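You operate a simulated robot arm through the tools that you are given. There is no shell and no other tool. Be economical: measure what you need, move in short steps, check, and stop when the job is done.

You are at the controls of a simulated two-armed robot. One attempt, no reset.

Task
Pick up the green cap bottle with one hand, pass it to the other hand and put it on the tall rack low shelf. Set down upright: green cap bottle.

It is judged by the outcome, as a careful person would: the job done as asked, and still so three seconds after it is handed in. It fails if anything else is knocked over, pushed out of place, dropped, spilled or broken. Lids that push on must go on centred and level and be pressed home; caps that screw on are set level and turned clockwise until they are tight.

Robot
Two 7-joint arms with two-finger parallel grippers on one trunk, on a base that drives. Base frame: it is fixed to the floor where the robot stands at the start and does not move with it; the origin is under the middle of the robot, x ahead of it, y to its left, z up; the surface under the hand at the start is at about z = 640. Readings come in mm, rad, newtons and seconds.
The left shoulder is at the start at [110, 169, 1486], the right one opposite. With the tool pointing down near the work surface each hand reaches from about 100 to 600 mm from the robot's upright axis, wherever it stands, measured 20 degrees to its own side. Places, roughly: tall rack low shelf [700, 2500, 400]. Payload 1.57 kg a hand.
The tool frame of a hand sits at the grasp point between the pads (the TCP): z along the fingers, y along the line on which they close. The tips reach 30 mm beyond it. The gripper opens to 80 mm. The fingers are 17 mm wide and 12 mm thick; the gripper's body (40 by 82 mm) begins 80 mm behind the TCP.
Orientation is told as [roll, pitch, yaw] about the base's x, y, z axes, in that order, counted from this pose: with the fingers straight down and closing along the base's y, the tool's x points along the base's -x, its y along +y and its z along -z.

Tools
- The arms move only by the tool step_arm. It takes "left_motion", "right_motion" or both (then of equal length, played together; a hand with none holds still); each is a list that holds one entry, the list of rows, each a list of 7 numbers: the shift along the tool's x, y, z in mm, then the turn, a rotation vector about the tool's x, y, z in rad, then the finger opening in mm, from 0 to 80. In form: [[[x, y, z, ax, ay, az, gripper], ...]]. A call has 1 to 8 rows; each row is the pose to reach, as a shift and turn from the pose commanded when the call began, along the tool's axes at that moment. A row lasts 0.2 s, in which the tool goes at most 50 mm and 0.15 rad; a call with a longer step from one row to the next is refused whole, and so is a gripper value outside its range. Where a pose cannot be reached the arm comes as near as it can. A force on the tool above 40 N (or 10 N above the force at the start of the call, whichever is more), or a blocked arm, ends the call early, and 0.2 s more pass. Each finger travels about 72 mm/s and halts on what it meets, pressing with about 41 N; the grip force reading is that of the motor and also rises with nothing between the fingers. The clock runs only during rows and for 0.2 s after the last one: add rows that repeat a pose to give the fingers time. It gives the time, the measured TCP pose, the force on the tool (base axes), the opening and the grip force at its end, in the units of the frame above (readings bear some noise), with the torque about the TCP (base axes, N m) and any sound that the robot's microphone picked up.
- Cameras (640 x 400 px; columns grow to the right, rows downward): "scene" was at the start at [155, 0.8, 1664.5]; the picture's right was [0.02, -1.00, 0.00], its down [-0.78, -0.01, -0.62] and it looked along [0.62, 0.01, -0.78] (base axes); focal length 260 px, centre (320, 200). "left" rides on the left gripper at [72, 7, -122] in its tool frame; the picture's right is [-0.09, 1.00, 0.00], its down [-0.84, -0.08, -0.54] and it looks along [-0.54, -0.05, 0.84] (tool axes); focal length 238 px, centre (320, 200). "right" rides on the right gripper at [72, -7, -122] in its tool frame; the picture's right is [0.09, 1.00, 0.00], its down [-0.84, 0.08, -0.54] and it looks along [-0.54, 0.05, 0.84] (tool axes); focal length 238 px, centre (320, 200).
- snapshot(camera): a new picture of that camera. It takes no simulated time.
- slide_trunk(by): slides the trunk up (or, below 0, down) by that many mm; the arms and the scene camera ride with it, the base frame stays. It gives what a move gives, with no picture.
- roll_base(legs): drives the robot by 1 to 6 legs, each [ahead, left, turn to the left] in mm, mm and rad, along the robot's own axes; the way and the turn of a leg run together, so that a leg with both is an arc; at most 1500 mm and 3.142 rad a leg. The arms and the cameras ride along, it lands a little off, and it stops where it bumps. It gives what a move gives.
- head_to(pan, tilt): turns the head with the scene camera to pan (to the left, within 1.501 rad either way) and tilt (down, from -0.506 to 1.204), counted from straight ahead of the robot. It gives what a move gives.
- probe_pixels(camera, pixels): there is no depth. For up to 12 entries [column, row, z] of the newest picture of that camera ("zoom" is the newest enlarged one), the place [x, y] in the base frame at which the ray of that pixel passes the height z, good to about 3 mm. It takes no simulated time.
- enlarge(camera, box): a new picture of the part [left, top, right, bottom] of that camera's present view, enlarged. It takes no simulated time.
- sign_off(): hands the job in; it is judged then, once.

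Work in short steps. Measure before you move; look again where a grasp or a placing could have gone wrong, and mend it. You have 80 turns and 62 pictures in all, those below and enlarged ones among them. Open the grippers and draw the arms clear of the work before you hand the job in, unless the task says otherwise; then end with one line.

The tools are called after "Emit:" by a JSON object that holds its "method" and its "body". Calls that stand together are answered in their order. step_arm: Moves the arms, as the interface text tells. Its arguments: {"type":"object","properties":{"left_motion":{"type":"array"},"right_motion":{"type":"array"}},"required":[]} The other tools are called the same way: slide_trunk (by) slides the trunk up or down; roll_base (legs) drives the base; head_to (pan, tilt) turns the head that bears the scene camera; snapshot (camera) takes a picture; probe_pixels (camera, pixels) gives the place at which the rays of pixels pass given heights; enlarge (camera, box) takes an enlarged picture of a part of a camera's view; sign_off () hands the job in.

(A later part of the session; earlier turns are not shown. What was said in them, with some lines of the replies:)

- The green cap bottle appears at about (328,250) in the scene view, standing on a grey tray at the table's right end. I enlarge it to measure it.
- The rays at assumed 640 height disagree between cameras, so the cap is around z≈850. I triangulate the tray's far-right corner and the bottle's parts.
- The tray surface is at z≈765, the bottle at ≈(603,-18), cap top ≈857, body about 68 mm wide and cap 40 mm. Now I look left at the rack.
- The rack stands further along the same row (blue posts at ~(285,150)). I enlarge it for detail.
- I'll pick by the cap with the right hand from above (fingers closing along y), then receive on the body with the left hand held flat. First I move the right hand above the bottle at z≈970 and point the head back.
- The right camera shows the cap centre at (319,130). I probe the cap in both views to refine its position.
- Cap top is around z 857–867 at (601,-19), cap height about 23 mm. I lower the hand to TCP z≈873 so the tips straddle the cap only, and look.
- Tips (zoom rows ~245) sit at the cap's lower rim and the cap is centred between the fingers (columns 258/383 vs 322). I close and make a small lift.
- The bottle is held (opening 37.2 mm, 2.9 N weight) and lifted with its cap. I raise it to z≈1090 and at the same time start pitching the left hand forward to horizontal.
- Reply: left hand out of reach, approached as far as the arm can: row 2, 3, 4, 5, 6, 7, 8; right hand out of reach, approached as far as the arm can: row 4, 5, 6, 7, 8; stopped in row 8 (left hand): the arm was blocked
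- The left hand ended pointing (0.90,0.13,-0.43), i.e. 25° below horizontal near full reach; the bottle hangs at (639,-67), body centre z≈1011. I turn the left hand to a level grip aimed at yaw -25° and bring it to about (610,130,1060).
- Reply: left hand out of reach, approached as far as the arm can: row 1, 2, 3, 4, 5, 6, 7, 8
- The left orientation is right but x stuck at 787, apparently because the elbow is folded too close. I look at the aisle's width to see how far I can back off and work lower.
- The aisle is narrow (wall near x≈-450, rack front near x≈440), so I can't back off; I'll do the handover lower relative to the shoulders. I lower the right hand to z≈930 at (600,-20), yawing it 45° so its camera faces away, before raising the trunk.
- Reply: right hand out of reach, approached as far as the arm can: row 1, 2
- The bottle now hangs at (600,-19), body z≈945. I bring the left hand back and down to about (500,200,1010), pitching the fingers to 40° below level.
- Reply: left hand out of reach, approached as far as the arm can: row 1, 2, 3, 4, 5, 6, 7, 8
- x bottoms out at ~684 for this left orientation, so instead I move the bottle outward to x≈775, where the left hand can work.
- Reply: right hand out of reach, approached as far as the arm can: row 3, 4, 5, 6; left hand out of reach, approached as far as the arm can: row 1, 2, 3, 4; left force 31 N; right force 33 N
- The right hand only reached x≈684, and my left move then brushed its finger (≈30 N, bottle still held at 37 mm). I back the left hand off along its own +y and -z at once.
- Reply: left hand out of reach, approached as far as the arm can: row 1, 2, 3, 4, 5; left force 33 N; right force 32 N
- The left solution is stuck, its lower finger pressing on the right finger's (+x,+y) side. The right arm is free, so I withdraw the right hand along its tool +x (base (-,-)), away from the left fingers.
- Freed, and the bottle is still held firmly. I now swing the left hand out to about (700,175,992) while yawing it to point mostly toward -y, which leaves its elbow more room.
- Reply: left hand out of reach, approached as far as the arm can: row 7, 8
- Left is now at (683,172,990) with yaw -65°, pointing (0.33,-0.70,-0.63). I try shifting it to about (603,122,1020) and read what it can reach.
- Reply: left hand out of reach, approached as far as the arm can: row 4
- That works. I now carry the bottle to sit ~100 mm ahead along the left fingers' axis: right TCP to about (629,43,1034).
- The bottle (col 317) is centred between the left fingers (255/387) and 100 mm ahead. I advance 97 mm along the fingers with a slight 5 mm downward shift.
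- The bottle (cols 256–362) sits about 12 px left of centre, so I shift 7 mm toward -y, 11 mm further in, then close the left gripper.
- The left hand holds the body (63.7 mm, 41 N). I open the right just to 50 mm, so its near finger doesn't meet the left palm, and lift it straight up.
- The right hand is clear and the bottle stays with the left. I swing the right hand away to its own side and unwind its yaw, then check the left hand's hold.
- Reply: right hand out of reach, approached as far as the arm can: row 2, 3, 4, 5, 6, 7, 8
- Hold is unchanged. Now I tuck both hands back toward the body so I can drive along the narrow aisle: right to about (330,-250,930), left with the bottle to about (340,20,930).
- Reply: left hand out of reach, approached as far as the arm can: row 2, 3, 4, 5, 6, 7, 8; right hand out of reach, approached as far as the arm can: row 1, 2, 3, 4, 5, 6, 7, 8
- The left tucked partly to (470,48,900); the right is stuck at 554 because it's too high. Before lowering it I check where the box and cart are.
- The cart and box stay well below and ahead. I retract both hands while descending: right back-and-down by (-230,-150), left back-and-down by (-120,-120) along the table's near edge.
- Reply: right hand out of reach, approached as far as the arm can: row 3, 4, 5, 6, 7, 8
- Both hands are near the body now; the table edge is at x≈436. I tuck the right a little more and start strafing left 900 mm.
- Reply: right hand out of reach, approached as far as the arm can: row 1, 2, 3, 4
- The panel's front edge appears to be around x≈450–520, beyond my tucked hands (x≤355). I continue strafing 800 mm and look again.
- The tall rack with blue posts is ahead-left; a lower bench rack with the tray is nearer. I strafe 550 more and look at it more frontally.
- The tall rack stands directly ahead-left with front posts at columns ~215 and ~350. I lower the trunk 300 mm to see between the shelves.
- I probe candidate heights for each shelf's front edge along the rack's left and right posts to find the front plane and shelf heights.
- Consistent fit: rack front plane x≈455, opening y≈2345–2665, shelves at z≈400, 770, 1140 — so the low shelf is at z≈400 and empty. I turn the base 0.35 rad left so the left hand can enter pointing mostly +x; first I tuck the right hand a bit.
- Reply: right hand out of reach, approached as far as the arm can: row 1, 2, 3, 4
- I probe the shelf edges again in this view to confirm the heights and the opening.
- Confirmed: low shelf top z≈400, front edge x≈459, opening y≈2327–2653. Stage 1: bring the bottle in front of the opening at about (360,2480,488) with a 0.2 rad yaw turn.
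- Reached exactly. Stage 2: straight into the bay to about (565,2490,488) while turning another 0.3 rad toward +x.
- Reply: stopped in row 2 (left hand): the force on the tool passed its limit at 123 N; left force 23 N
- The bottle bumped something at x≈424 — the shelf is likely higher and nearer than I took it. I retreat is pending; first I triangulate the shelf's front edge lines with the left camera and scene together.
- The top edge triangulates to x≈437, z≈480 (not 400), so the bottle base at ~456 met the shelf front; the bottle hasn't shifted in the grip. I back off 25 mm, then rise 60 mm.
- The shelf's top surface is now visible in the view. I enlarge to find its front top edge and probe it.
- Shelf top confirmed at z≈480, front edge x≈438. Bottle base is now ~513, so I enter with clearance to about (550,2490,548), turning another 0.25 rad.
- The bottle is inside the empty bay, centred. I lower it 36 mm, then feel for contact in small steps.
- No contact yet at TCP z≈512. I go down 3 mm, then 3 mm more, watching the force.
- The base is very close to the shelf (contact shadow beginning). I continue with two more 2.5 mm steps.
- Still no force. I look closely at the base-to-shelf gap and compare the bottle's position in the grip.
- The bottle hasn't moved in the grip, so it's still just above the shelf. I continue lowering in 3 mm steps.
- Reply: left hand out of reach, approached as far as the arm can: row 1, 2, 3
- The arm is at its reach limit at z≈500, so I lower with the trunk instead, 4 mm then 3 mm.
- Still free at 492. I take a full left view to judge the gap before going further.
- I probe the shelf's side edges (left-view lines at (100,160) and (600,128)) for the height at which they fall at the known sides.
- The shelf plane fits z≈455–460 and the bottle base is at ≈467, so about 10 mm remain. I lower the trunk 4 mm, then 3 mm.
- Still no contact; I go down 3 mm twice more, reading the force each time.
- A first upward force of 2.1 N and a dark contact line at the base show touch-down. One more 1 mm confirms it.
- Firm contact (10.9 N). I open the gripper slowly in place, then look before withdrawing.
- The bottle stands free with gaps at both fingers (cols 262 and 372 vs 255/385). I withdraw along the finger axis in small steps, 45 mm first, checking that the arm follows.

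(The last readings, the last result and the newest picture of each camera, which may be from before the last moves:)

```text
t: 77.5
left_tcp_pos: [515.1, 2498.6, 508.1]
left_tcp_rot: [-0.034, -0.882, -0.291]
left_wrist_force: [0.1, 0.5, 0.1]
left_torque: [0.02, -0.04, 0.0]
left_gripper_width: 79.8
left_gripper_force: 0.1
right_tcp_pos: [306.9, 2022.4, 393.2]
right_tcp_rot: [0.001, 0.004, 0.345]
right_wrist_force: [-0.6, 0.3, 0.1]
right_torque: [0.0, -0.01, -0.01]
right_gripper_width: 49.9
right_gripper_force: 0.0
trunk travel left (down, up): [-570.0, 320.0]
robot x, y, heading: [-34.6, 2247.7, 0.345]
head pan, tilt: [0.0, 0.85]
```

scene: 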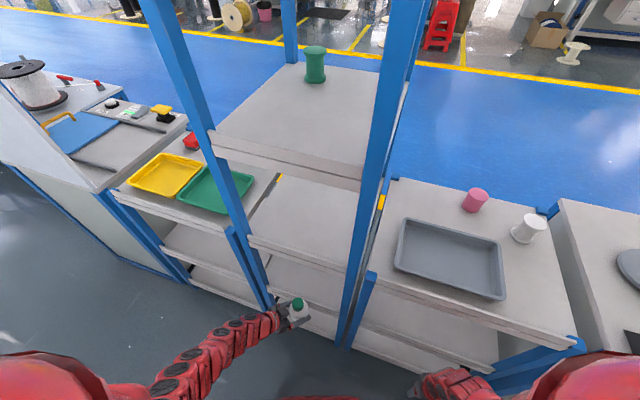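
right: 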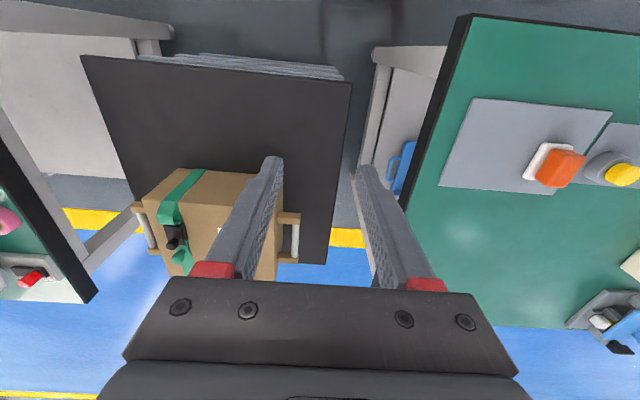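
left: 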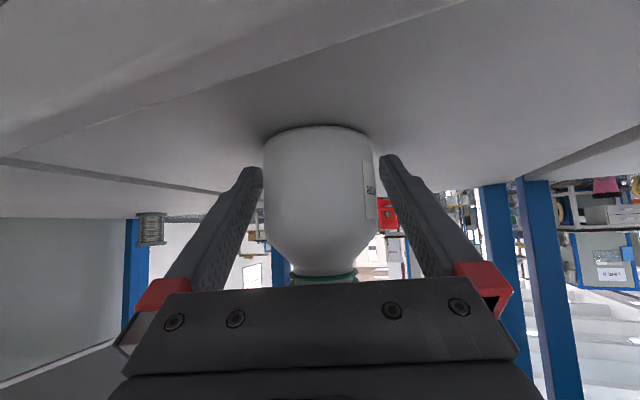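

It follows exactly. Another 60 mm out the same way.

Emit:
{"method": "step_arm", "body": {"left_motion": [[[0, 0, -20, 0, 0, 0, 80], [0, 0, -40, 0, 0, 0, 80], [0, 0, -60, 0, 0, 0, 80]]]}}

Emit:
{"method": "snapshot", "body": {"camera": "left"}}

```text
t: 78.3
left_tcp_pos: [472.8, 2515.4, 545.9]
left_tcp_rot: [-0.032, -0.88, -0.288]
left_wrist_force: [0.0, 1.0, -0.1]
left_torque: [0.02, -0.03, -0.01]
left_gripper_width: 80.0
left_gripper_force: 0.0
right_tcp_pos: [307.1, 2023.5, 393.1]
right_tcp_rot: [0.003, 0.002, 0.346]
right_wrist_force: [0.1, -0.9, 0.3]
right_torque: [0.03, -0.02, -0.02]
right_gripper_width: 49.9
right_gripper_force: 0.1
trunk travel left (down, up): [-570.0, 320.0]
robot x, y, heading: [-30.8, 2248.3, 0.344]
head pan, tilt: [0.0, 0.85]
```

```text
5 pictures are left
```

left: 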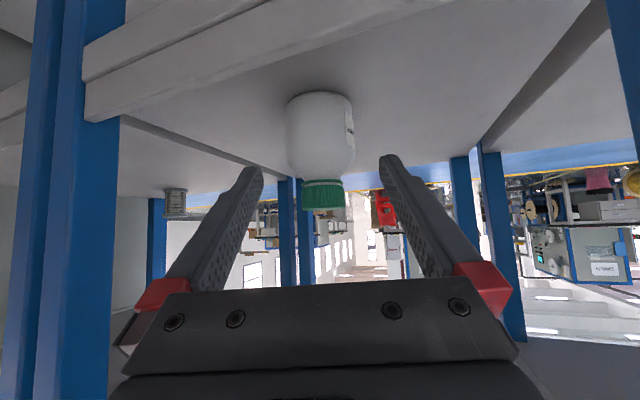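

The bottle stands upright, well inside the shelf. I bring the left hand fully out of the rack, unwinding the yaw by the way it came in.

Emit:
{"method": "step_arm", "body": {"left_motion": [[[12, -12, -14, 0, 0, 0, 80], [24, -24, -28, 0.04, 0.001, 0.033, 80], [36, -37, -42, 0.09, 0.003, 0.074, 80], [48, -49, -56, 0.14, 0.004, 0.115, 80], [59, -61, -69, 0.193, 0.006, 0.159, 80], [59, -61, -69, 0.193, 0.006, 0.159, 80]]]}}

Emit:
{"method": "enlarge", "body": {"camera": "left", "box": [220, 50, 460, 200]}}

Emit:
{"method": "snapshot", "body": {"camera": "scene"}}

```text
t: 79.8
left_tcp_pos: [367.7, 2484.9, 545.8]
left_tcp_rot: [-0.033, -0.883, -0.539]
left_wrist_force: [-0.6, 0.4, 0.4]
left_torque: [-0.01, 0.0, -0.03]
left_gripper_width: 80.1
left_gripper_force: 0.0
right_tcp_pos: [307.4, 2023.7, 393.3]
right_tcp_rot: [0.0, 0.003, 0.346]
right_wrist_force: [0.4, 0.5, 0.6]
right_torque: [-0.04, 0.0, 0.0]
right_gripper_width: 49.9
right_gripper_force: 0.1
trunk travel left (down, up): [-570.0, 320.0]
robot x, y, heading: [-37.0, 2246.9, 0.354]
head pan, tilt: [0.0, 0.85]
```

```text
2.67 times, centred on (340, 125) of left
```

zoom: 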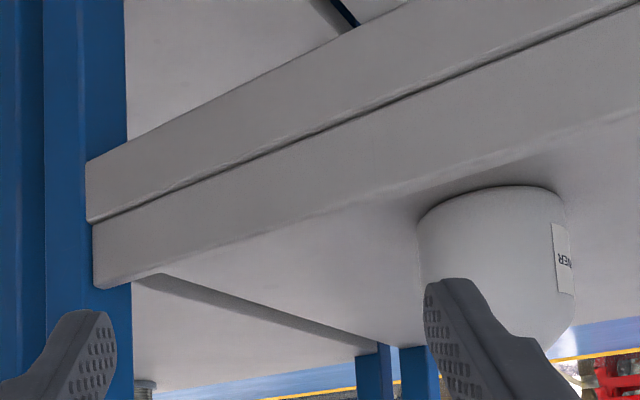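

```text
3 pictures are left
```

scene: 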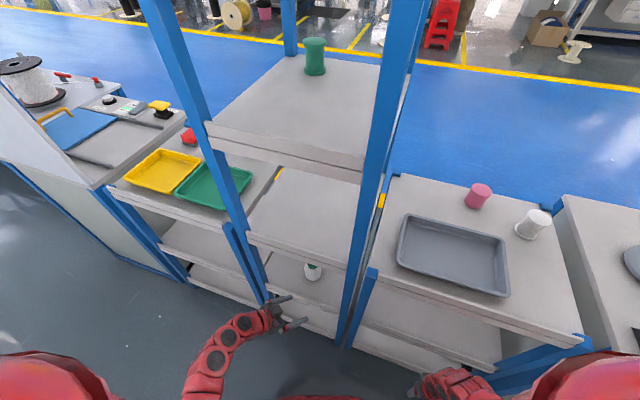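

The bottle stands upright on the tall rack's low shelf at (313,270). Both hands are clear of the work, the left gripper is open and the right one is open to 50 mm, and nothing else appears disturbed, so I hand the job in.

Emit:
{"method": "sign_off", "body": {}}

```text
The job is handed in.
```

The green cap bottle was picked up with the right hand, passed to the left, and set down upright on the tall rack's low shelf; I took this to be the shelf second from the floor, which measured nearer z≈455 than the listed 400.
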